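You operate a simulated robot arm through the tools that you are given. There is no shell and no other tool.

The job below is to be done with a simulated robot arm. You get a single attempt, and the scene is never put back.

Task
Pump rinse water from the tun to the strainer till the level gauge reads 4 or less.
Fine: tun outlet wheel wide open before the tun pump starts; stop the pump before the tun runs dry, then close the wheel; leave the tun's levers, raise no alarm.

It is judged by the outcome, as a careful person would: the job done as asked, and still so three seconds after it is handed in. It fails if anything else is knocked over, pushed out of place, dropped, spilled or broken.

Robot
A 7-joint arm with a fingered hand, fixed in place. Base frame: the origin is at the foot of the arm, x ahead of it, y to its left, z up. Units: mm, rad, N and s.
With the tool pointing down near the work surface it reaches from about 160 to 360 mm from the base axis. Its first joint turns from -2.007 to 2.007 rad. Payload 3.1 kg.
The tool frame sits at the grasp point between the pads (the TCP): z along the fingers, y along the line on which they close. The tips reach 22 mm beyond it. Largest opening 112 mm; the body of the gripper starts 60 mm behind the TCP. The gripper is a hand of 3 fingers: y runs from the thumb to the fingers, the wrist lies at [0, 0, -218] in the tool frame, and closing takes about 1.5 s.
Orientation is told as [roll, pitch, yaw] about the base's x, y, z axes, in that order, counted from this pose: with the fingers straight down and closing along the base's y, the tool's x points along the base's -x, its y along +y and its z along -z.

Tools
- The arm moves only by the tool play_rows. Its argument "rows" is a list of rows, each a list of 7 numbers: the shift along the tool's x, y, z in mm, then the turn, a rotation vector about the tool's x, y, z in rad, then the gripper command, from -1 (shut) to 1 (fully open), values between in proportion. In form: [[dx, dy, dz, rx, ry, rz, fingers], ...]. A call has 1 to 20 rows; each row shifts and turns the commanded pose from where the row before left it, along the tool's axes as they then stand. Each row takes 0.2 s and may step no farther than 50 mm and 0.15 rad from the row before; otherwise, or with a gripper value out of range, the whole call is refused. Where a pose cannot be reached the arm comes as near as it can. A force on the tool above 60 N (or 10 N above the force at the start of the call, whichever is more), or a blocked arm, ends the call early, and 0.2 s more pass. The fingers move at their own pace (about 108 mm/s each) and stop on an object; they squeeze with about 26 N. The grip force told is the motor's: it shows also when the fingers shut on nothing. Time passes only in rows, and 0.2 s behind the last, so rows that do not move let the fingers close. The reply holds the time, the measured pose of the TCP, the force on the tool along the base axes, the opening and the grip force, in the units named above and with some noise, with the torque about the TCP (base axes, N m) and any sound that the robot's microphone picked up.
- Cameras (640 x 400 px; columns grow to the right, rows downward): "scene" is fixed at [50.2, 653.9, 1348.6]; the picture's right is [-0.94, -0.35, 0.00], its down [-0.19, 0.51, -0.84] and it looks along [0.30, -0.79, -0.54] (base axes); focal length 368 px, centre (320, 200). "wrist" rides on the gripper at [66, 3, -80] in the tool frame; the picture's right is [-0.05, 1.00, 0.00], its down [-0.77, -0.04, -0.64] and it looks along [-0.64, -0.03, 0.77] (tool axes); focal length 275 px, centre (320, 200). There is no depth. A picture from a camera that has moved, and an enlarged one, comes with that camera's place and axes in the base frame and with its lens. The place of the scene camera against the robot may be out by one fixed shift of up to 12 mm in any direction.
- camera(camera): a new picture of that camera. No time passes.
- raise_lower(by): slides the trunk up (or, below 0, down) by that many mm; the arm rides with it, the base frame stays. It gives what a move gives, with no picture.
- set_grasp(shape): the hand has 3 fingers and takes this shape, open, in about a second: jaw (thumb against the fingers, like two jaws); tri (thumb and two fingers); tip (a fingertip pinch); poke (one finger out to press); point (the index stretched); flat (the hand flat); cup (the hand cupped); fist (a fist). The gripper value then closes the fingers along that shape, each until it touches; the sizes above hold for jaw. It gives what a move gives, with no picture.
- close_up(camera, box): a new picture of the part [left, top, right, bottom] of that camera's present view, enlarged. No time passes.
- finish_job(): hands the job in; it is judged then, once.

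Places have to be worked out from the pictures, the camera data and where the tool is seen. Open the gripper and draw the arm clear of the work before you hand the job in, unless the task says otherwise.

The tools are called as name(argument=value, ...) on one line, values as JSON. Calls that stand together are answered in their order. play_rows: Moves the arm, as the interface text tells. Its arguments: {"type":"object","properties":{"rows":{"type":"array"}},"required":["rows"]} The other tools are called the same way: raise_lower (by) slides the trunk up or down; set_grasp (shape) gives the hand a shape; camera (camera) takes a picture; close_up (camera, box) takes an enlarged picture of a part of a camera's view; finish_job () hands the job in.

At the start:

```text
time_s: 0.0
ee_pos: [492.1, -111.0, 1066.1]
orientation: [0.0, 0.001, 0.0]
force: [0.5, 0.0, -0.1]
torque: [-0.01, -0.02, -0.01]
gripper_width: 112.0
gripper_force: 0.0
shape: jaw
trunk travel left (down, up): [-700.0, 290.0]
```

scene: 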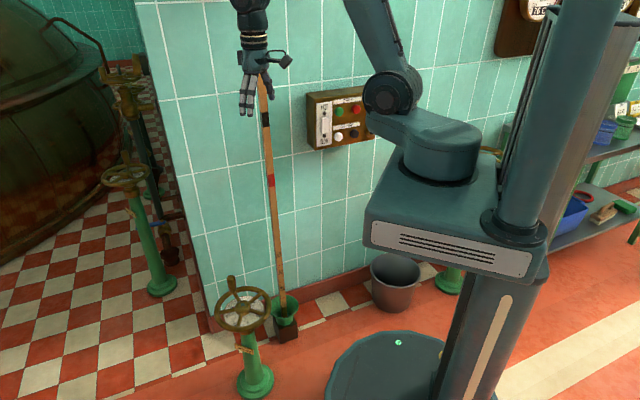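
wrist: 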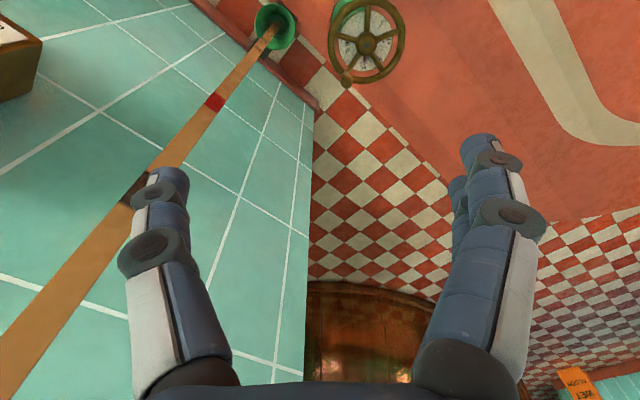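

I'll begin by looking closely at the panel, the wheel and the surroundings before moving anything.

close_up(camera="scene", box=[290, 70, 390, 160])

close_up(camera="scene", box=[190, 260, 310, 400])

close_up(camera="scene", box=[480, 0, 640, 120])

close_up(camera="scene", box=[0, 0, 240, 300])

close_up(camera="wrist", box=[240, 0, 440, 120])

```text
4.44 times, centred on (340, 115) of scene
camera zoom: at [50.2, 653.9, 1348.6], right [-0.94, -0.35, 0.0], down [-0.19, 0.51, -0.84], along [0.3, -0.79, -0.54], focal length 1634 px, centre (231, 578)
```

zoom: 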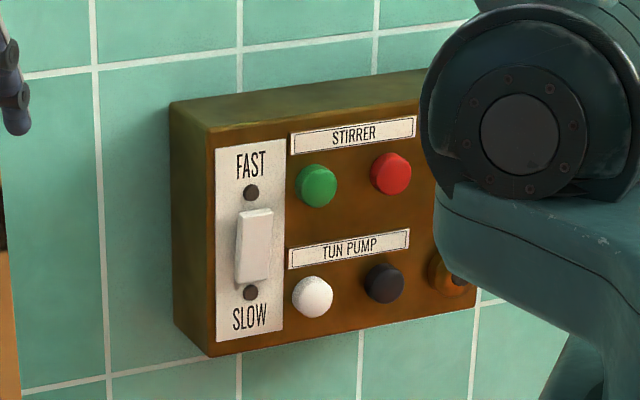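

```text
2.86 times, centred on (250, 330) of scene
camera zoom: at [50.2, 653.9, 1348.6], right [-0.94, -0.35, 0.0], down [-0.19, 0.51, -0.84], along [0.3, -0.79, -0.54], focal length 1050 px, centre (520, -171)
```

zoom: 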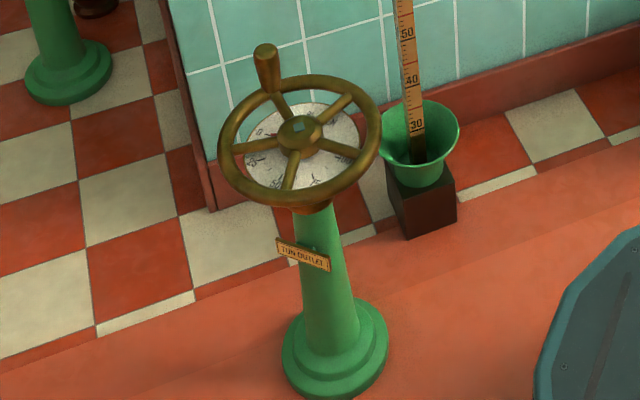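

```text
3.33 times, centred on (560, 60) of scene
camera zoom: at [50.2, 653.9, 1348.6], right [-0.94, -0.35, 0.0], down [-0.19, 0.51, -0.84], along [0.3, -0.79, -0.54], focal length 1225 px, centre (-480, 667)
```

zoom: 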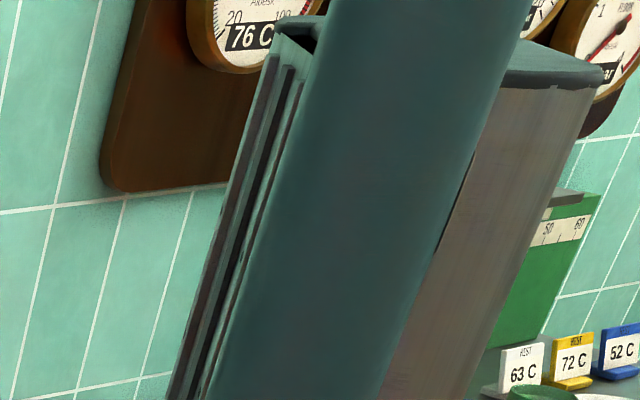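

```text
1.33 times, centred on (120, 150) of scene
camera zoom: at [50.2, 653.9, 1348.6], right [-0.94, -0.35, 0.0], down [-0.19, 0.51, -0.84], along [0.3, -0.79, -0.54], focal length 490 px, centre (587, 267)
```

zoom: 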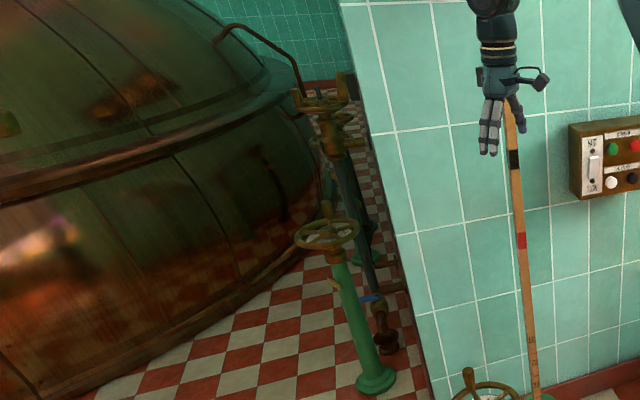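

```text
3.20 times, centred on (340, 60) of wrist
camera zoom: at [426.4, -108.8, 1146.1], right [0.05, 1.0, 0.0], down [0.77, -0.04, 0.64], along [0.64, -0.03, -0.77], focal length 881 px, centre (256, 648)
```

zoom: 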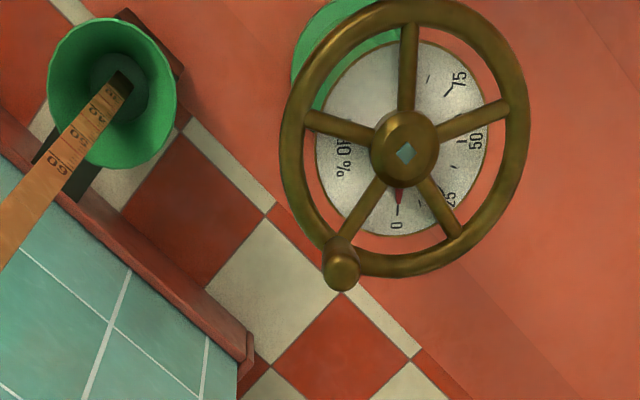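

The tun outlet wheel reads 0 %. Its hub is near (559, -7, 435). The panel is on a diagonal wall with the white and black pump buttons near (420, -500, 838), and the gauge board is farther along that wall. I'll swing the arm toward the wall to get a look at the gauges and the panel.

play_rows(rows=[[12.74, -46.2, 0, 0, 0, 0.095, 1], [12.74, -46.2, 0, 0, 0, 0.095, 1], [12.74, -46.2, 0, 0, 0, 0.095, 1], [12.74, -46.2, 0, 0, 0, 0.095, 1], [12.74, -46.2, 0, 0, 0, 0.095, 1], [12.74, -46.2, 0, 0, 0, 0.095, 1], [12.74, -46.2, 0, 0, 0, 0.095, 1]])

```text
time_s: 1.6
ee_pos: [320.4, -392.5, 1066.6]
orientation: [0.001, -0.001, -0.666]
force: [-0.4, -0.9, -0.2]
torque: [0.05, -0.02, 0.01]
gripper_width: 111.8
gripper_force: 0.1
shape: jaw
trunk travel left (down, up): [-700.0, 290.0]
```

The arm followed as planned. I'll take both views from here before going on.

camera(camera="scene")

camera(camera="wrist")

```text
taken
```

scene: 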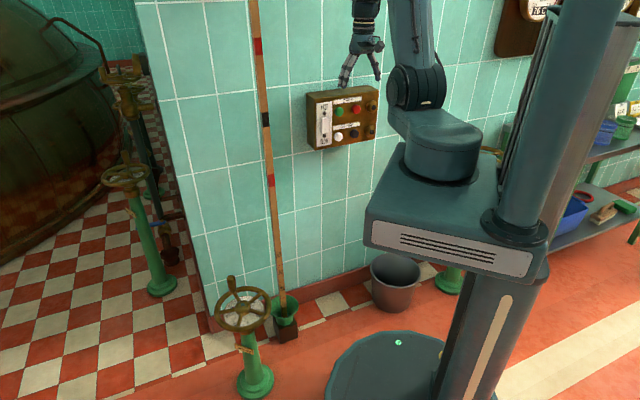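

```text
taken
camera wrist: at [269.8, -350.3, 1146.9], right [0.65, 0.76, 0.0], down [0.58, -0.51, 0.64], along [0.48, -0.41, -0.77], focal length 275 px, centre (320, 200)
```

wrist: 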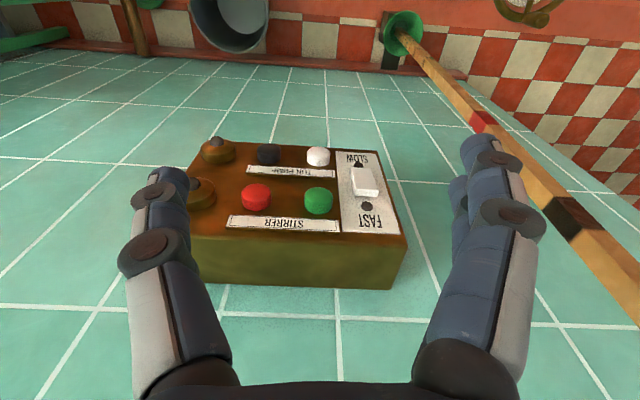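

close_up(camera="wrist", box=[180, 120, 420, 280])

close_up(camera="scene", box=[300, 75, 390, 155])

close_up(camera="scene", box=[80, 40, 200, 300])

```text
2.50 times, centred on (300, 200) of wrist
camera zoom: at [269.8, -350.3, 1146.9], right [0.65, 0.76, 0.0], down [0.58, -0.51, 0.64], along [0.48, -0.41, -0.77], focal length 688 px, centre (370, 200)
```

zoom: 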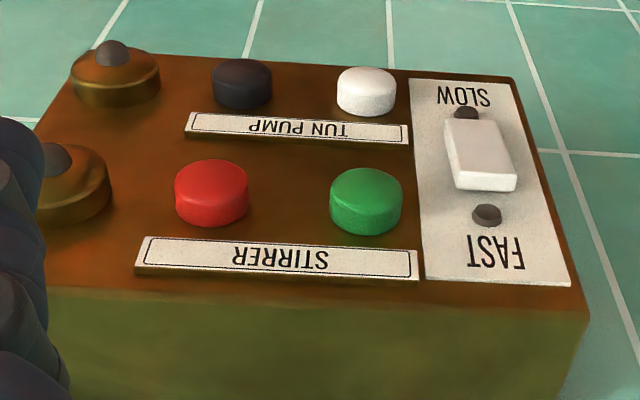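

```text
5.00 times, centred on (345, 115) of scene
camera zoom: at [50.2, 653.9, 1348.6], right [-0.94, -0.35, 0.0], down [-0.19, 0.51, -0.84], along [0.3, -0.79, -0.54], focal length 1838 px, centre (195, 625)
```

zoom: 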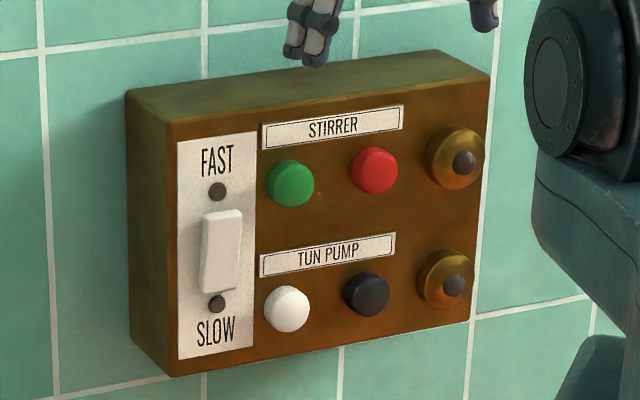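

```text
1.54 times, centred on (140, 170) of scene
camera zoom: at [50.2, 653.9, 1348.6], right [-0.94, -0.35, 0.0], down [-0.19, 0.51, -0.84], along [0.3, -0.79, -0.54], focal length 566 px, centre (597, 246)
```

zoom: 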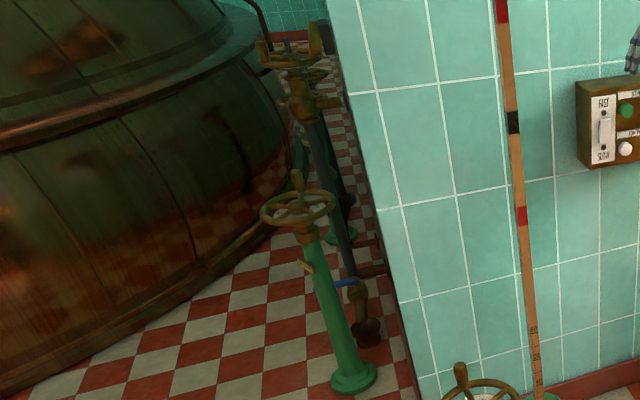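

The panel is now clear: white (left, like green = start) and black (right, like red = stop) under TUN PUMP, with two unlit lamps beside them. I'll check the signs on the other wheels, then swing on toward the gauge board.

close_up(camera="scene", box=[100, 150, 160, 210])

close_up(camera="scene", box=[215, 320, 285, 370])

close_up(camera="scene", box=[90, 40, 180, 130])

close_up(camera="scene", box=[360, 240, 480, 310])

play_rows(rows=[[12.74, -46.2, 0, 0, 0, 0.095, 1], [12.74, -46.2, 0, 0, 0, 0.095, 1], [12.74, -46.2, 0, 0, 0, 0.095, 1], [12.74, -46.2, 0, 0, 0, 0.095, 1], [12.74, -46.2, 0, 0, 0, 0.095, 1], [0, 0, 0, 0, 0, 0.14, 1], [0, 0, 0, 0, 0, 0.14, 1], [0, 0, 0, 0, 0, 0.14, 1], [0, 0, 0, 0, -0.15, 0, 1], [0, 0, 0, 0, -0.15, 0, 1], [0, 0, 0, 0, -0.15, 0, 1], [0, 0, 0, 0, -0.15, 0, 1], [0, 0, 0, 0, -0.15, 0, 1], [0, 0, 0, 0, -0.15, 0, 1]])

```text
6.67 times, centred on (130, 180) of scene
camera zoom: at [50.2, 653.9, 1348.6], right [-0.94, -0.35, 0.0], down [-0.19, 0.51, -0.84], along [0.3, -0.79, -0.54], focal length 2450 px, centre (1587, 333)
```

zoom: 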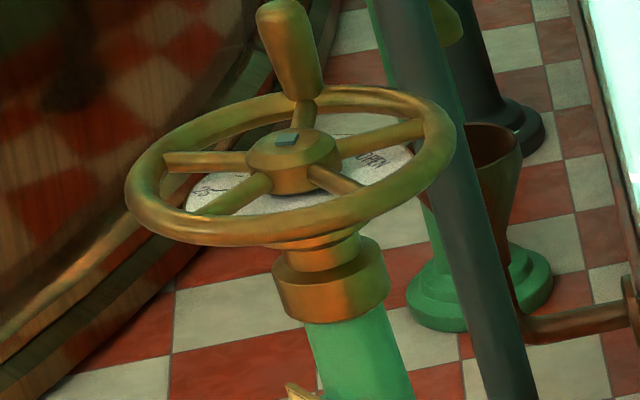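

```text
8.00 times, centred on (250, 345) of scene
camera zoom: at [50.2, 653.9, 1348.6], right [-0.94, -0.35, 0.0], down [-0.19, 0.51, -0.84], along [0.3, -0.79, -0.54], focal length 2940 px, centre (880, -960)
```

zoom: 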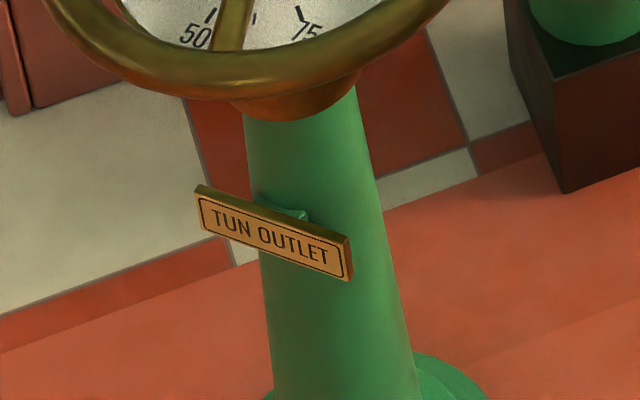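

```text
4.44 times, centred on (135, 85) of scene
camera zoom: at [50.2, 653.9, 1348.6], right [-0.94, -0.35, 0.0], down [-0.19, 0.51, -0.84], along [0.3, -0.79, -0.54], focal length 1634 px, centre (1142, 711)
```

zoom: 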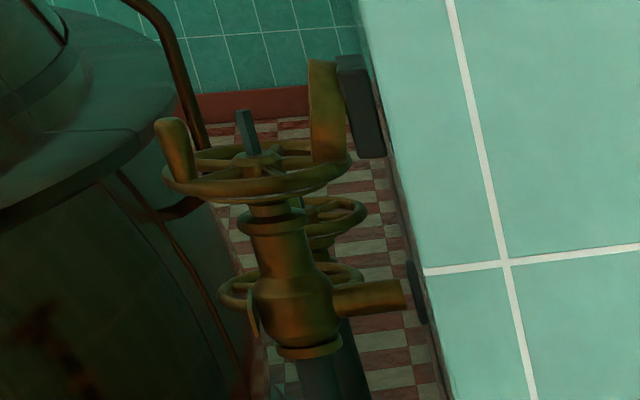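

```text
5.33 times, centred on (420, 275) of scene
camera zoom: at [50.2, 653.9, 1348.6], right [-0.94, -0.35, 0.0], down [-0.19, 0.51, -0.84], along [0.3, -0.79, -0.54], focal length 1960 px, centre (-213, -200)
```

zoom: 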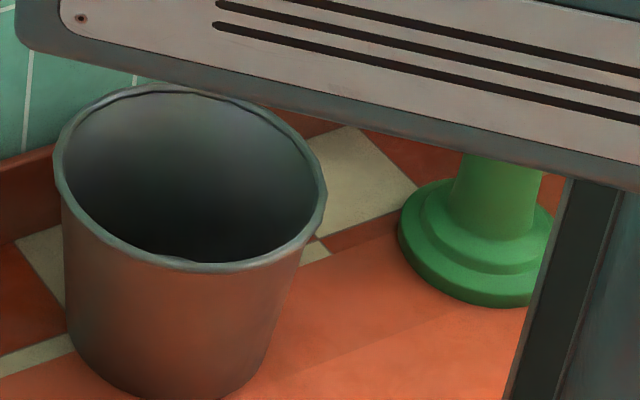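

```text
time_s: 4.6
ee_pos: [106.3, -493.6, 1064.6]
orientation: [0.001, -0.901, -1.56]
force: [0.7, 0.2, 0.0]
torque: [0.0, -0.02, 0.02]
gripper_width: 112.1
gripper_force: 0.1
shape: jaw
trunk travel left (down, up): [-700.0, 290.0]
```

The hand is now pitched up so the wrist camera looks level along -y. I'll take a picture to find the gauges.

camera(camera="wrist")

camera(camera="scene")

```text
taken
camera wrist: at [107.7, -390.4, 1063.2], right [1.0, -0.02, 0.04], down [-0.04, 0.02, 1.0], along [-0.02, -1.0, 0.02], focal length 275 px, centre (320, 200)
```

wrist: 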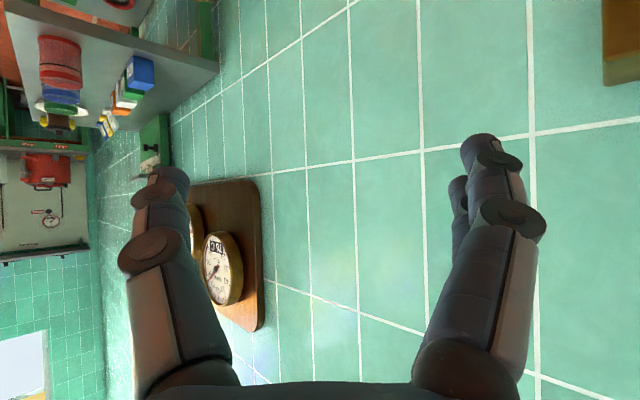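

```text
taken
```

scene: 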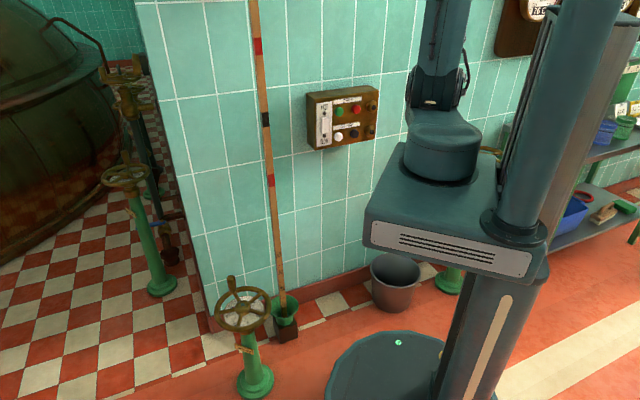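

Gauges show at the left edge, hidden partly by a finger. I'll yaw the hand further toward them.

play_rows(rows=[[0, 0, 0, 0.1096, 0, 0.087, 1], [0, 0, 0, 0.1096, 0, 0.087, 1], [0, 0, 0, 0.1096, 0, 0.087, 1], [0, 0, 0, 0.1096, 0, 0.087, 1]])

camera(camera="wrist")

```text
time_s: 5.6
ee_pos: [106.8, -495.4, 1064.7]
orientation: [-0.006, -0.897, -2.115]
force: [0.2, 0.5, 0.6]
torque: [-0.01, -0.01, -0.03]
gripper_width: 111.6
gripper_force: 0.1
shape: jaw
trunk travel left (down, up): [-700.0, 290.0]
```

```text
taken
camera wrist: at [163.1, -407.8, 1063.7], right [0.84, -0.55, 0.03], down [-0.02, 0.03, 1.0], along [-0.55, -0.84, 0.02], focal length 275 px, centre (320, 200)
```

wrist: 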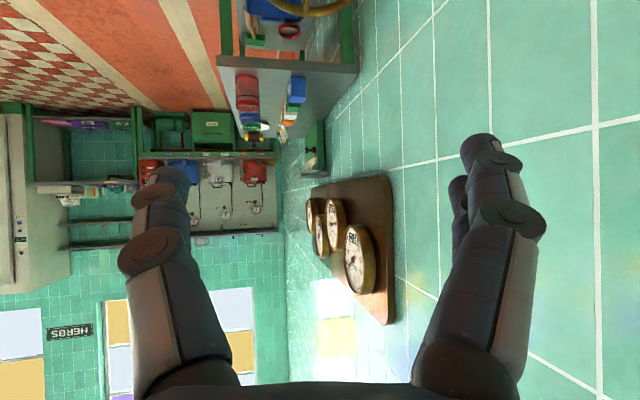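

Four gauges now appear on the board. I'll zoom in on them.

close_up(camera="wrist", box=[295, 170, 405, 330])

close_up(camera="wrist", box=[300, 190, 350, 260])

close_up(camera="wrist", box=[335, 215, 385, 300])

close_up(camera="wrist", box=[130, 50, 300, 240])

```text
2.50 times, centred on (350, 250) of wrist
camera zoom: at [163.1, -407.8, 1063.7], right [0.84, -0.55, 0.03], down [-0.02, 0.03, 1.0], along [-0.55, -0.84, 0.02], focal length 688 px, centre (245, 75)
```

zoom: 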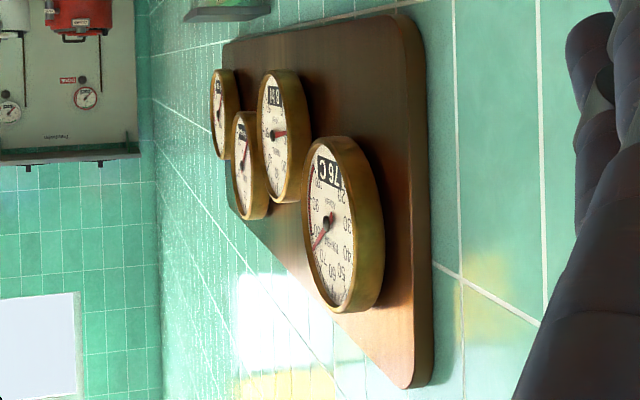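

```text
5.71 times, centred on (325, 225) of wrist
camera zoom: at [163.1, -407.8, 1063.7], right [0.84, -0.55, 0.03], down [-0.02, 0.03, 1.0], along [-0.55, -0.84, 0.02], focal length 1573 px, centre (291, 57)
```

zoom: 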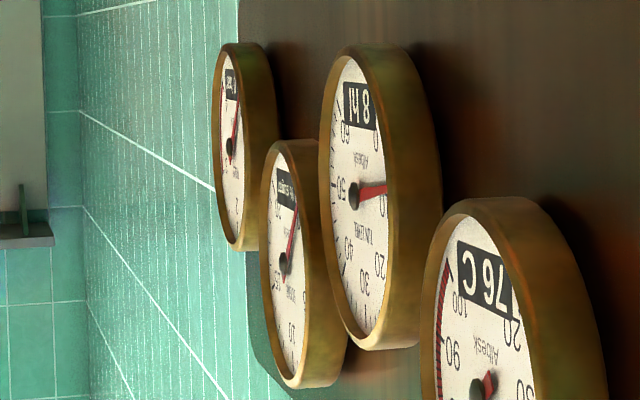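

```text
4.71 times, centred on (360, 258) of wrist
camera zoom: at [163.1, -407.8, 1063.7], right [0.84, -0.55, 0.03], down [-0.02, 0.03, 1.0], along [-0.55, -0.84, 0.02], focal length 1295 px, centre (132, -71)
```

zoom: 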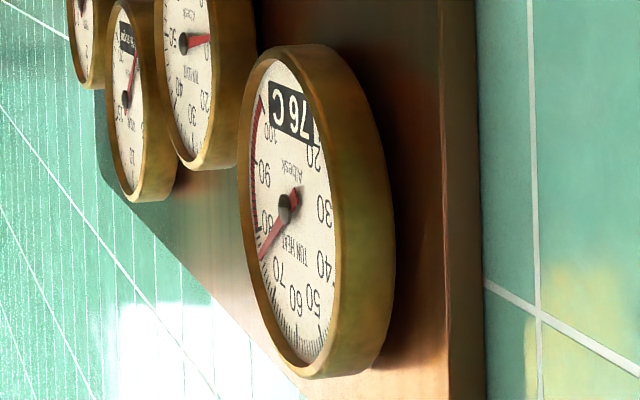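

```text
2.11 times, centred on (215, 145) of wrist
camera zoom: at [163.1, -407.8, 1063.7], right [0.84, -0.55, 0.03], down [-0.02, 0.03, 1.0], along [-0.55, -0.84, 0.02], focal length 580 px, centre (541, 316)
```

zoom: 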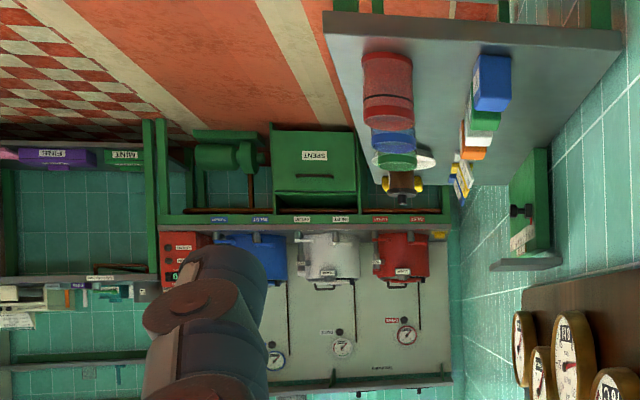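

The TUN LEVEL gauge reads 8 hl. I'll zoom more on it and on the other two small gauges.

close_up(camera="wrist", box=[316, 194, 346, 234])

close_up(camera="wrist", box=[304, 194, 334, 260])

close_up(camera="wrist", box=[305, 195, 320, 215])

close_up(camera="wrist", box=[312, 215, 332, 240])

```text
10.00 times, centred on (331, 214) of wrist
camera zoom: at [163.1, -407.8, 1063.7], right [0.84, -0.55, 0.03], down [-0.02, 0.03, 1.0], along [-0.55, -0.84, 0.02], focal length 2753 px, centre (210, 60)
```

zoom: 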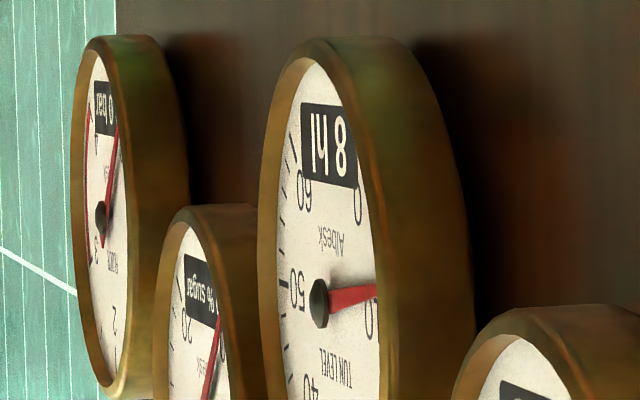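

```text
6.06 times, centred on (319, 227) of wrist
camera zoom: at [163.1, -407.8, 1063.7], right [0.84, -0.55, 0.03], down [-0.02, 0.03, 1.0], along [-0.55, -0.84, 0.02], focal length 1668 px, centre (326, 36)
```

zoom: 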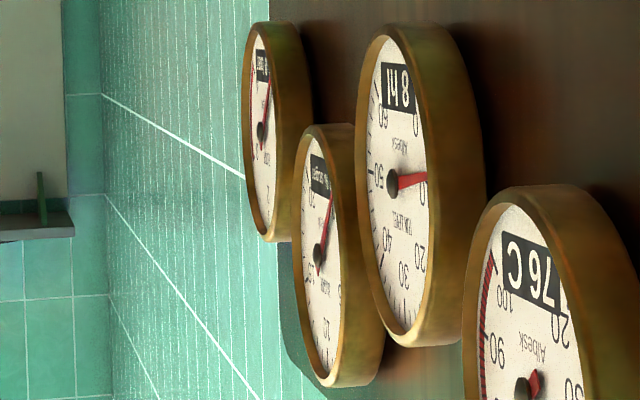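

```text
16.00 times, centred on (312, 205) of wrist
camera zoom: at [163.1, -407.8, 1063.7], right [0.84, -0.55, 0.03], down [-0.02, 0.03, 1.0], along [-0.55, -0.84, 0.02], focal length 4404 px, centre (440, 120)
```

zoom: 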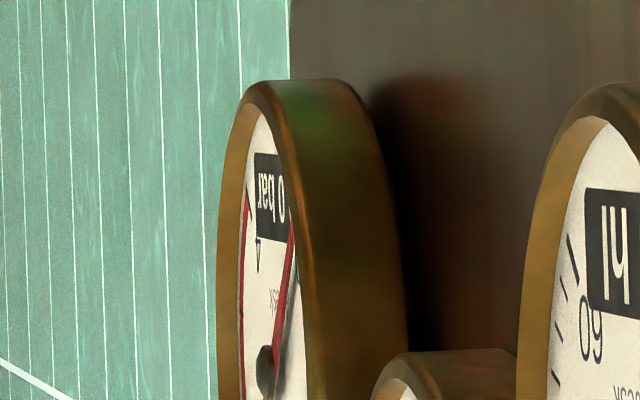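

```text
16.00 times, centred on (322, 228) of wrist
camera zoom: at [163.1, -407.8, 1063.7], right [0.84, -0.55, 0.03], down [-0.02, 0.03, 1.0], along [-0.55, -0.84, 0.02], focal length 4404 px, centre (288, -240)
```

zoom: 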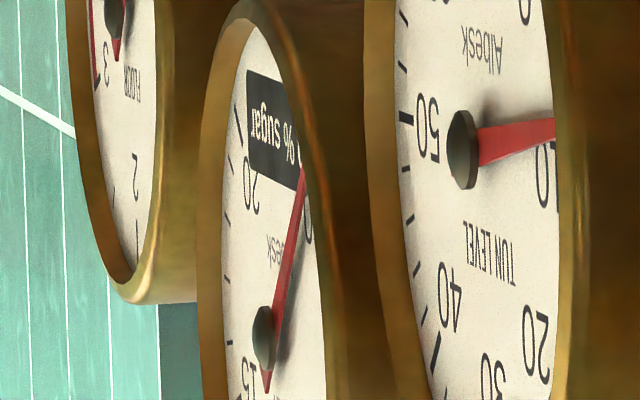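

TUN LEVEL stands at 8 hl, so I must stop at 4 or a bit lower and stay well above 0. I'll now reverse my path back to the start pose to work on the outlet wheel first.

play_rows(rows=[[0, 0, 0, -0.1096, 0, -0.087, 1], [0, 0, 0, -0.1096, 0, -0.087, 1], [0, 0, 0, -0.1096, 0, -0.087, 1], [0, 0, 0, -0.1096, 0, -0.087, 1], [0, 0, 0, 0, 0.15, 0, 1], [0, 0, 0, 0, 0.15, 0, 1], [0, 0, 0, 0, 0.15, 0, 1], [0, 0, 0, 0, 0.15, 0, 1], [0, 0, 0, 0, 0.15, 0, 1], [0, 0, 0, 0, 0.15, 0, 1], [0, 0, 0, 0, 0, -0.14, 1], [0, 0, 0, 0, 0, -0.14, 1], [0, 0, 0, 0, 0, -0.14, 1]])

play_rows(rows=[[-8.3, 47.2, 0, 0, 0, -0.095, 1], [-8.3, 47.2, 0, 0, 0, -0.095, 1], [-8.3, 47.2, 0, 0, 0, -0.095, 1], [-8.3, 47.2, 0, 0, 0, -0.095, 1], [-8.3, 47.2, 0, 0, 0, -0.095, 1], [-8.3, 47.2, 0, 0, 0, -0.095, 1], [-8.3, 47.2, 0, 0, 0, -0.095, 1], [-8.3, 47.2, 0, 0, 0, -0.095, 1], [-8.3, 47.2, 0, 0, 0, -0.095, 1], [-8.3, 47.2, 0, 0, 0, -0.095, 1], [-8.3, 47.2, 0, 0, 0, -0.095, 1], [-8.3, 47.2, 0, 0, 0, -0.095, 1]])

```text
time_s: 8.4
ee_pos: [104.6, -494.9, 1065.0]
orientation: [-0.001, 0.001, -1.138]
force: [-0.5, 0.1, 0.0]
torque: [0.0, -0.04, 0.04]
gripper_width: 112.0
gripper_force: 0.1
shape: jaw
trunk travel left (down, up): [-700.0, 290.0]
```

```text
time_s: 11.0
ee_pos: [493.7, -109.1, 1064.9]
orientation: [-0.002, -0.001, 0.001]
force: [0.5, -0.2, -0.4]
torque: [-0.04, -0.01, 0.01]
gripper_width: 111.8
gripper_force: 0.0
shape: jaw
trunk travel left (down, up): [-700.0, 290.0]
```

Back at the start pose. I'll lower the trunk partway to approach the wheel height, and then look.

raise_lower(by=-300)

camera(camera="scene")

camera(camera="wrist")

```text
time_s: 14.0
ee_pos: [493.7, -111.5, 764.9]
orientation: [0.0, 0.0, -0.001]
force: [-0.1, 0.0, -0.4]
torque: [0.02, 0.0, -0.02]
gripper_width: 112.0
gripper_force: 0.1
shape: jaw
trunk travel left (down, up): [-400.0, 590.0]
```

```text
taken
```

scene: 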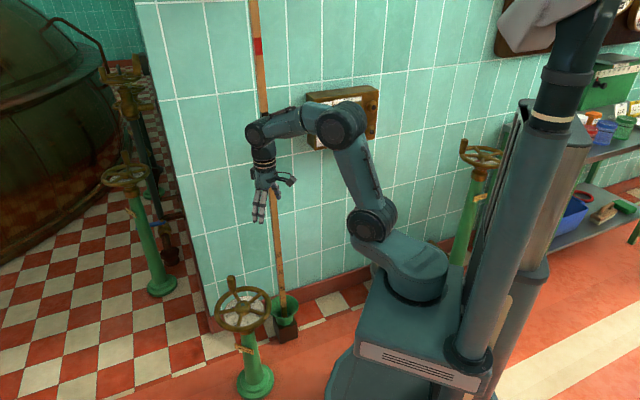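

```text
taken
camera wrist: at [426.7, -107.4, 845.7], right [0.05, 1.0, 0.0], down [0.77, -0.04, 0.64], along [0.64, -0.03, -0.77], focal length 275 px, centre (320, 200)
```

wrist: 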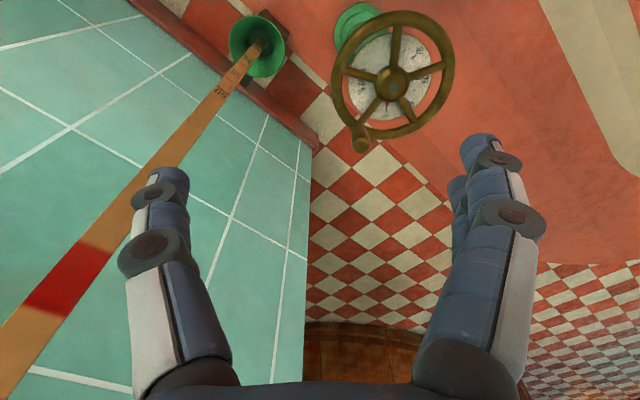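

Now a further wheel is in view near the column; let me read its sign, and look closer at our wheel.

close_up(camera="scene", box=[440, 130, 520, 230])

close_up(camera="wrist", box=[300, 0, 480, 160])

close_up(camera="scene", box=[200, 265, 290, 345])

```text
4.00 times, centred on (480, 180) of scene
camera zoom: at [50.2, 653.9, 1348.6], right [-0.94, -0.35, 0.0], down [-0.19, 0.51, -0.84], along [0.3, -0.79, -0.54], focal length 1470 px, centre (-320, 280)
```

zoom: 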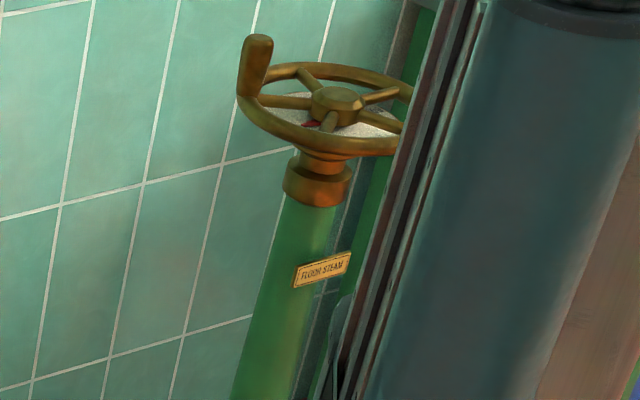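

```text
2.50 times, centred on (390, 80) of wrist
camera zoom: at [426.7, -107.4, 845.7], right [0.05, 1.0, 0.0], down [0.77, -0.04, 0.64], along [0.64, -0.03, -0.77], focal length 688 px, centre (145, 500)
```

zoom: 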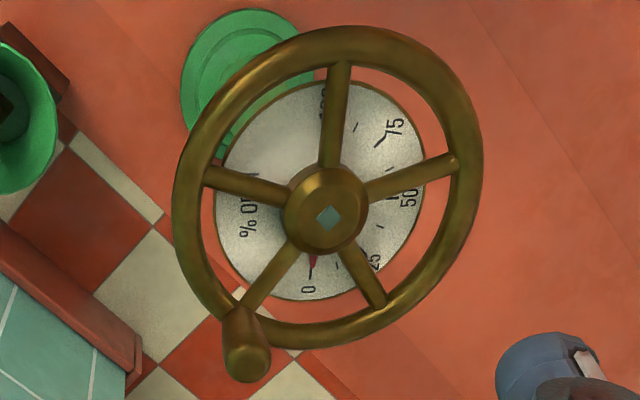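

```text
5.00 times, centred on (245, 305) of scene
camera zoom: at [50.2, 653.9, 1348.6], right [-0.94, -0.35, 0.0], down [-0.19, 0.51, -0.84], along [0.3, -0.79, -0.54], focal length 1838 px, centre (695, -325)
```

zoom: 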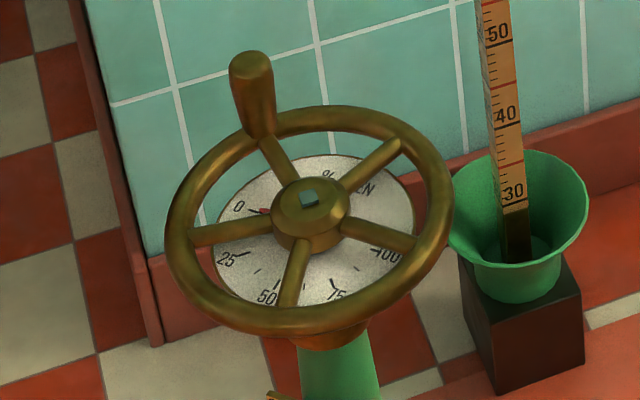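

That one is FLOOR STEAM; ours is clearly TUN OUTLET, whose dial goes 0 → 100 % counter-clockwise over about half a turn. I'll lower the trunk another 120 mm, shift the hand back and left for a better look, and work out the knob's position.

raise_lower(by=-120)

play_rows(rows=[[30, 25, 0, 0, 0, 0, 1], [30, 25, 0, 0, 0, 0, 1], [30, 25, 0, 0, 0, 0, 1], [30, 25, 0, 0, 0, 0, 1]])

camera(camera="wrist")

camera(camera="scene")

```text
time_s: 15.5
ee_pos: [493.8, -110.0, 645.0]
orientation: [0.0, 0.001, 0.0]
force: [-0.1, -0.5, 0.1]
torque: [0.0, 0.04, 0.01]
gripper_width: 112.0
gripper_force: 0.0
shape: jaw
trunk travel left (down, up): [-280.0, 710.0]
```

```text
time_s: 16.5
ee_pos: [375.7, -7.9, 646.8]
orientation: [0.0, 0.0, 0.0]
force: [-0.3, -0.5, 1.0]
torque: [-0.03, -0.01, -0.01]
gripper_width: 112.1
gripper_force: 0.0
shape: jaw
trunk travel left (down, up): [-280.0, 710.0]
```

```text
taken
camera wrist: at [307.8, -6.0, 727.0], right [0.05, 1.0, 0.0], down [0.77, -0.04, 0.64], along [0.64, -0.03, -0.77], focal length 275 px, centre (320, 200)
```

wrist: 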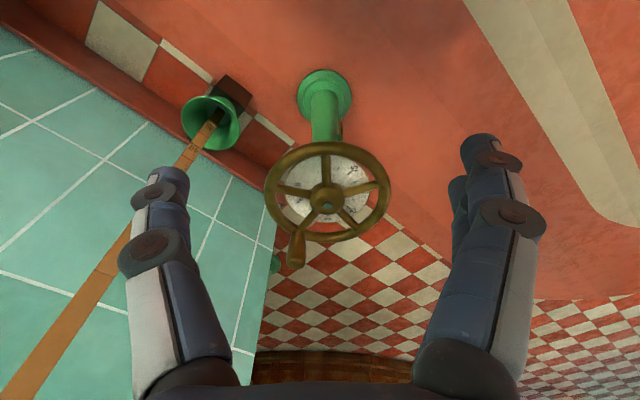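

```text
taken
```

scene: 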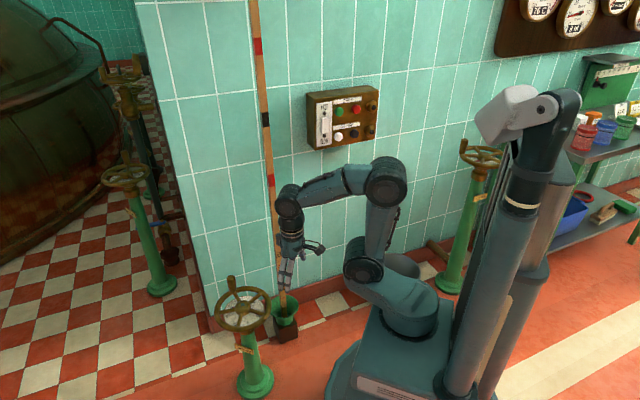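

With the trunk lowered, the scene camera now sees the gauge board too. I'll zoom into the level gauge and the wheel.

close_up(camera="scene", box=[510, 0, 640, 80])

close_up(camera="wrist", box=[250, 130, 410, 280])

close_up(camera="scene", box=[200, 265, 290, 345])

```text
4.92 times, centred on (575, 40) of scene
camera zoom: at [50.2, 653.9, 1348.6], right [-0.94, -0.35, 0.0], down [-0.19, 0.51, -0.84], along [0.3, -0.79, -0.54], focal length 1810 px, centre (-935, 988)
```

zoom: 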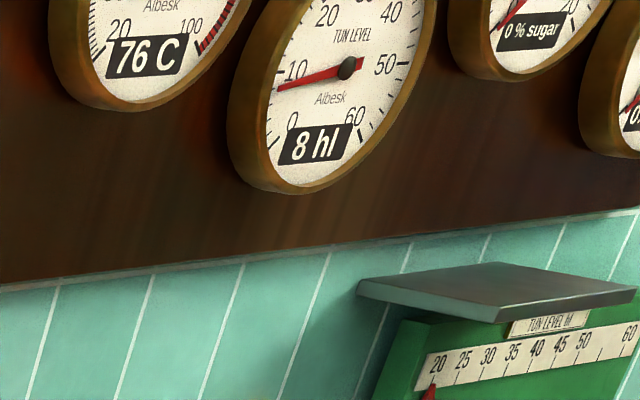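

```text
2.67 times, centred on (330, 205) of wrist
camera zoom: at [307.8, -6.0, 727.0], right [0.05, 1.0, 0.0], down [0.77, -0.04, 0.64], along [0.64, -0.03, -0.77], focal length 734 px, centre (293, 187)
```

zoom: 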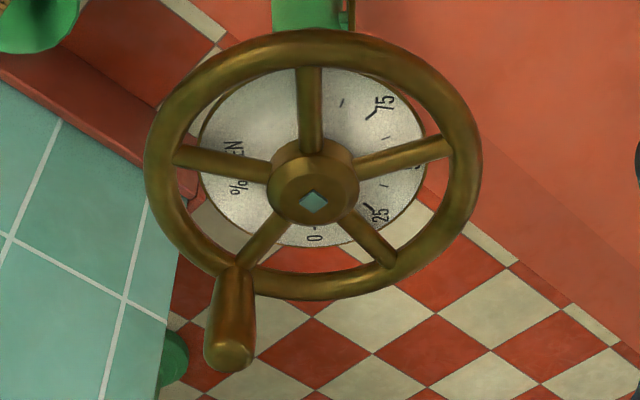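

```text
5.00 times, centred on (245, 305) of scene
camera zoom: at [50.2, 653.9, 1348.6], right [-0.94, -0.35, 0.0], down [-0.19, 0.51, -0.84], along [0.3, -0.79, -0.54], focal length 1838 px, centre (695, -325)
```

zoom: 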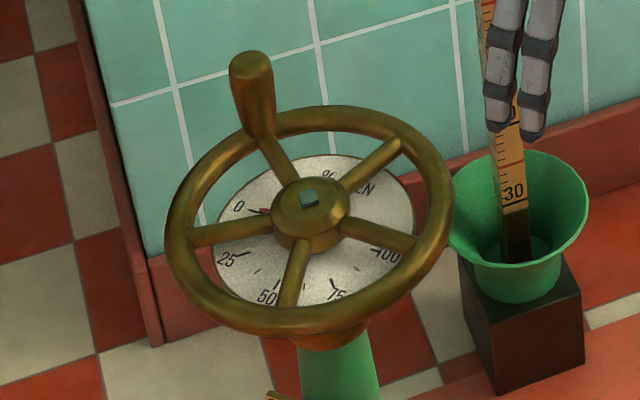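

From the two wrist views I get the hub at about (560, -7, 435), the rim top near z = 425, and the knob top at about (629, -57, 480), which is 82–85 mm from the axis at azimuth -36°. I'll turn the hand so the jaws close tangentially, then move above the knob.

play_rows(rows=[[0, 0, 0, 0, 0, 0.1253, 1], [0, 0, 0, 0, 0, 0.1253, 1], [0, 0, 0, 0, 0, 0.1253, 1], [0, 0, 0, 0, 0, 0.1253, 1], [0, 0, 0, 0, 0, 0.1253, 1], [-38.5, 18.1, 17.8, 0, 0, 0, 1], [-38.5, 18.1, 17.8, 0, 0, 0, 1], [-38.5, 18.1, 17.8, 0, 0, 0, 1], [-38.5, 18.1, 17.8, 0, 0, 0, 1], [-38.5, 18.1, 17.8, 0, 0, 0, 1], [-38.5, 18.1, 17.8, 0, 0, 0, 1], [0, 0, 0, 0, 0, 0, 1]])

camera(camera="wrist")

camera(camera="scene")

```text
time_s: 19.1
ee_pos: [622.2, -57.6, 539.6]
orientation: [-0.003, 0.002, -0.626]
force: [0.8, 0.4, -0.5]
torque: [-0.01, -0.03, 0.03]
gripper_width: 111.8
gripper_force: 0.0
shape: jaw
trunk travel left (down, up): [-280.0, 710.0]
```

```text
taken
camera wrist: at [570.6, -17.3, 619.7], right [0.62, 0.78, 0.0], down [0.6, -0.48, 0.63], along [0.5, -0.4, -0.77], focal length 275 px, centre (320, 200)
```

wrist: 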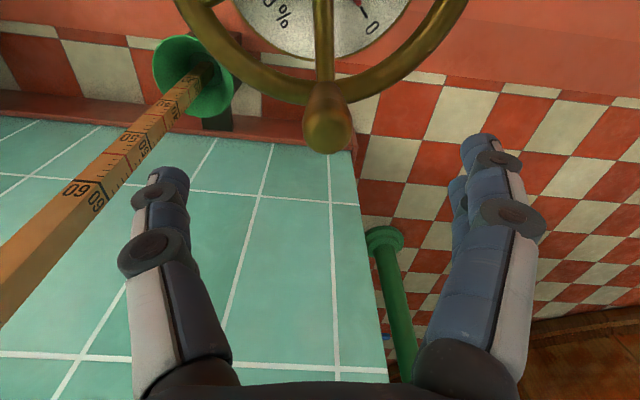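

```text
taken
```

scene: 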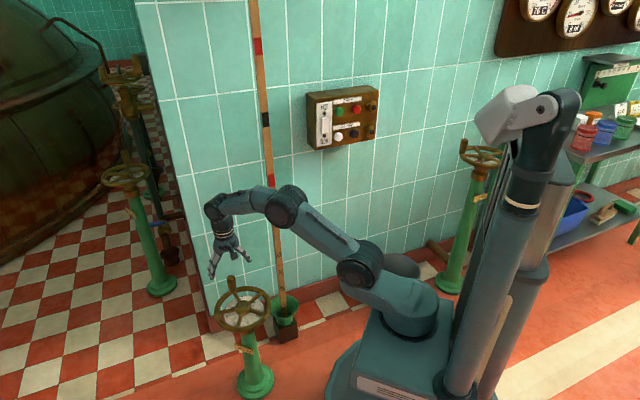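

The knob sits within about 3 mm of the line below the grasp point. I'll descend to z ≈ 468 and check before closing.

play_rows(rows=[[0, 1, 24, 0, 0, 0, 1], [0, 1, 24, 0, 0, 0, 1], [0, 0, 24, 0, 0, 0, 1], [0, 0, 0, 0, 0, 0, 1]])

camera(camera="wrist")

close_up(camera="scene", box=[180, 220, 300, 340])

```text
time_s: 20.1
ee_pos: [625.7, -54.8, 468.2]
orientation: [0.001, 0.0, -0.626]
force: [-1.0, 0.5, 0.0]
torque: [-0.02, -0.02, 0.02]
gripper_width: 112.0
gripper_force: 0.1
shape: jaw
trunk travel left (down, up): [-280.0, 710.0]
```

```text
taken
camera wrist: at [573.6, -14.7, 548.2], right [0.62, 0.78, 0.0], down [0.6, -0.48, 0.64], along [0.5, -0.4, -0.77], focal length 275 px, centre (320, 200)
```

wrist: 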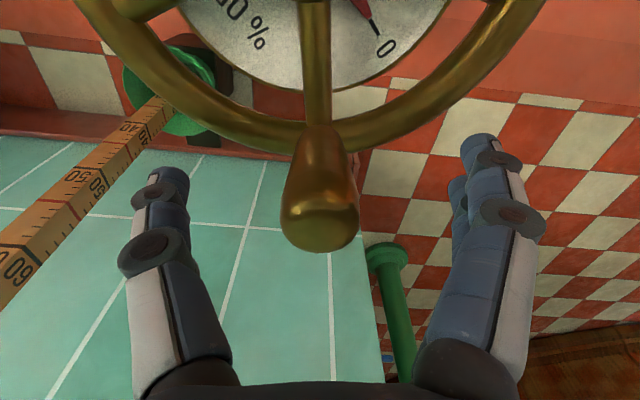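

```text
3.33 times, centred on (240, 280) of scene
camera zoom: at [50.2, 653.9, 1348.6], right [-0.94, -0.35, 0.0], down [-0.19, 0.51, -0.84], along [0.3, -0.79, -0.54], focal length 1225 px, centre (587, -67)
```

zoom: 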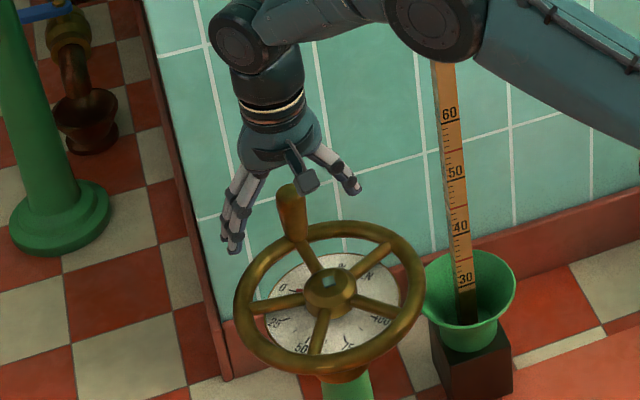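

The knob stands between thumb and fingers right at the grasp point. Now I close the hand on it.

play_rows(rows=[[0, 0, 0, 0, 0, 0, 0.2], [0, 0, 0, 0, 0, 0, -0.4], [0, 0, 0, 0, 0, 0, -1], [0, 0, 0, 0, 0, 0, -1], [0, 0, 0, 0, 0, 0, -1], [0, 0, 0, 0, 0, 0, -1], [0, 0, 0, 0, 0, 0, -1], [0, 0, 0, 0, 0, 0, -1]])

camera(camera="wrist")

close_up(camera="scene", box=[180, 220, 300, 340])

```text
time_s: 21.9
ee_pos: [625.0, -56.0, 467.8]
orientation: [0.0, 0.001, -0.627]
force: [-0.5, -0.5, -2.4]
torque: [0.02, -0.01, 0.01]
gripper_width: 18.8
gripper_force: 25.9
shape: jaw
trunk travel left (down, up): [-280.0, 710.0]
```

```text
taken
camera wrist: at [573.6, -14.8, 548.2], right [0.62, 0.78, 0.0], down [0.6, -0.48, 0.64], along [0.5, -0.4, -0.77], focal length 275 px, centre (320, 200)
```

wrist: 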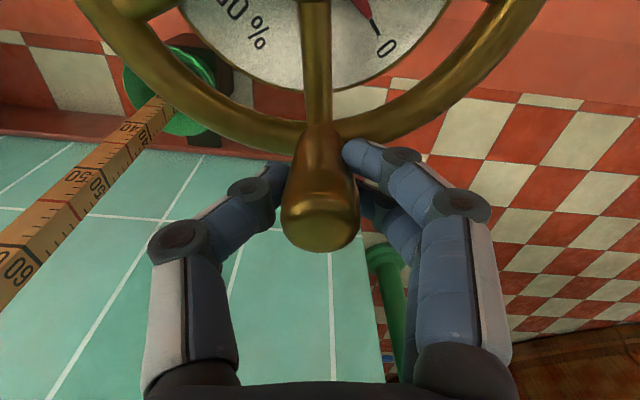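

```text
3.33 times, centred on (240, 280) of scene
camera zoom: at [50.2, 653.9, 1348.6], right [-0.94, -0.35, 0.0], down [-0.19, 0.51, -0.84], along [0.3, -0.79, -0.54], focal length 1225 px, centre (587, -67)
```

zoom: 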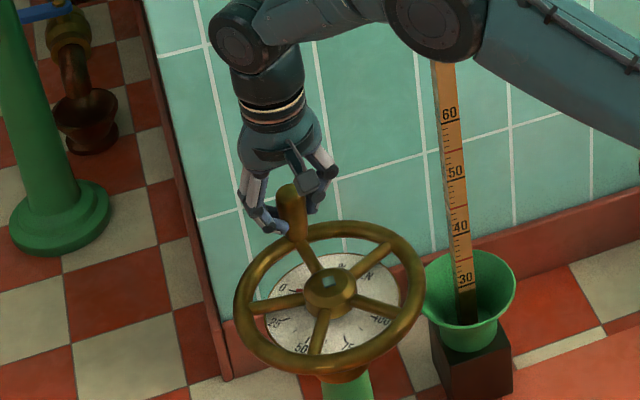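

A firm grip (25.9 N, 18.8 mm on the knob stem). I'll turn the wheel counter-clockwise about the hub with a short first arc of 0.4 rad and check the forces.

play_rows(rows=[[0.4, 8.07, 0, 0, 0, -0.1, -1], [0.4, 8.07, 0, 0, 0, -0.1, -1], [0.4, 8.07, 0, 0, 0, -0.1, -1], [0.4, 8.07, 0, 0, 0, -0.1, -1]])

camera(camera="wrist")

close_up(camera="scene", box=[180, 220, 300, 340])

```text
time_s: 22.9
ee_pos: [638.9, -26.5, 466.5]
orientation: [-0.001, -0.002, -0.224]
force: [-1.4, -2.6, 5.7]
torque: [-0.06, 0.02, -0.01]
gripper_width: 18.5
gripper_force: 25.7
shape: jaw
trunk travel left (down, up): [-280.0, 710.0]
```

```text
taken
camera wrist: at [575.1, -9.2, 547.6], right [0.27, 0.96, 0.0], down [0.74, -0.21, 0.64], along [0.61, -0.17, -0.77], focal length 275 px, centre (320, 200)
```

wrist: 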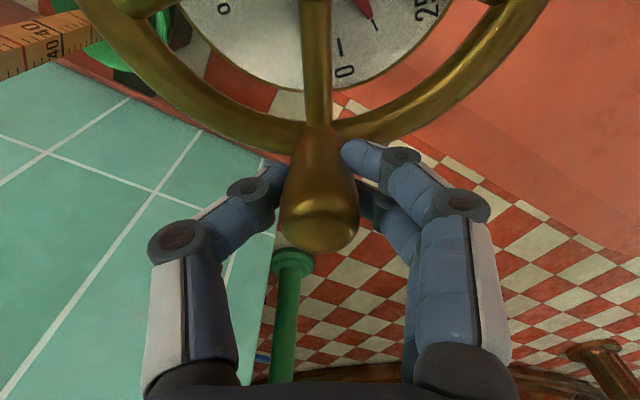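

```text
3.33 times, centred on (240, 280) of scene
camera zoom: at [50.2, 653.9, 1348.6], right [-0.94, -0.35, 0.0], down [-0.19, 0.51, -0.84], along [0.3, -0.79, -0.54], focal length 1225 px, centre (587, -67)
```

zoom: 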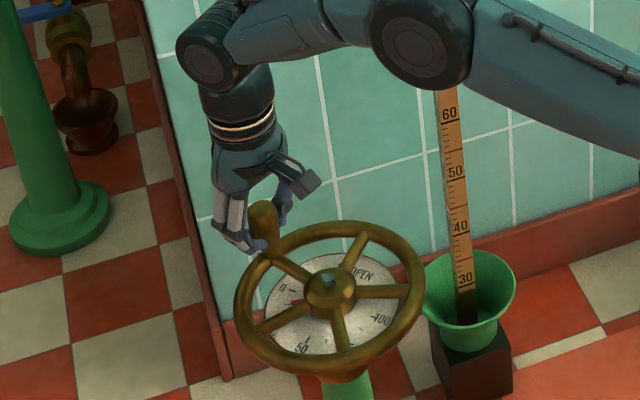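

The wheel follows freely, and the pointer moves one-to-one with it (about 12 %). I'll carry on turning.

play_rows(rows=[[0.4, 8.07, 0, 0, 0, -0.1, -1], [0.4, 8.07, 0, 0, 0, -0.1, -1], [0.4, 8.07, 0, 0, 0, -0.1, -1], [0.4, 8.07, 0, 0, 0, -0.1, -1], [0.4, 8.07, 0, 0, 0, -0.1, -1], [0.4, 8.07, 0, 0, 0, -0.1, -1], [0.4, 8.07, 0, 0, 0, -0.1, -1], [0.4, 8.07, 0, 0, 0, -0.1, -1]])

camera(camera="wrist")

camera(camera="scene")

```text
time_s: 24.7
ee_pos: [628.5, 35.9, 466.8]
orientation: [0.001, 0.0, 0.578]
force: [12.2, 2.8, 12.8]
torque: [0.03, -0.18, -0.03]
gripper_width: 19.1
gripper_force: 26.0
shape: jaw
trunk travel left (down, up): [-280.0, 710.0]
```

```text
taken
camera wrist: at [570.7, 3.1, 547.0], right [-0.51, 0.86, 0.0], down [0.66, 0.39, 0.64], along [0.55, 0.32, -0.77], focal length 275 px, centre (320, 200)
```

wrist: 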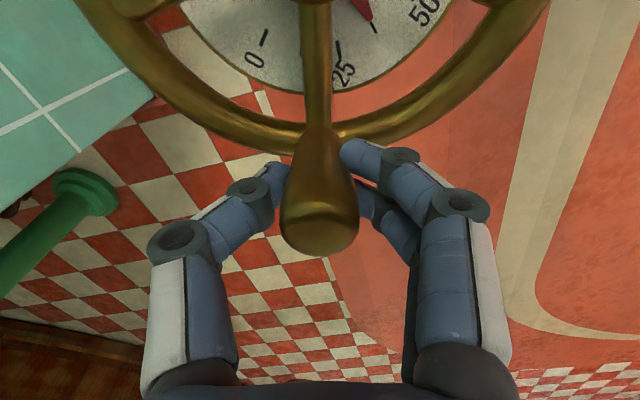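

```text
taken
```

scene: 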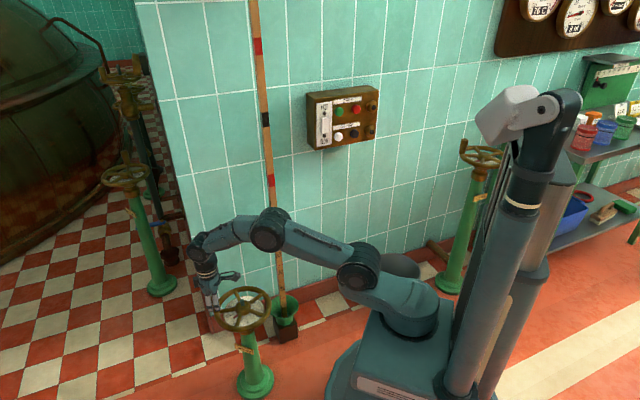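

The pointer is near 37 %. A radial force of about 12 N is building up, so I'll test a small relief shift (+2 mm in x, 1 mm up) and see whether it drops.

play_rows(rows=[[-1.67, -1.09, -1, 0, 0, 0, -1], [0, 0, 0, 0, 0, 0, -1]])

```text
time_s: 25.3
ee_pos: [628.4, 34.7, 466.9]
orientation: [-0.001, 0.001, 0.575]
force: [0.3, 2.8, 6.9]
torque: [0.05, 0.0, -0.04]
gripper_width: 18.8
gripper_force: 26.0
shape: jaw
trunk travel left (down, up): [-280.0, 710.0]
```

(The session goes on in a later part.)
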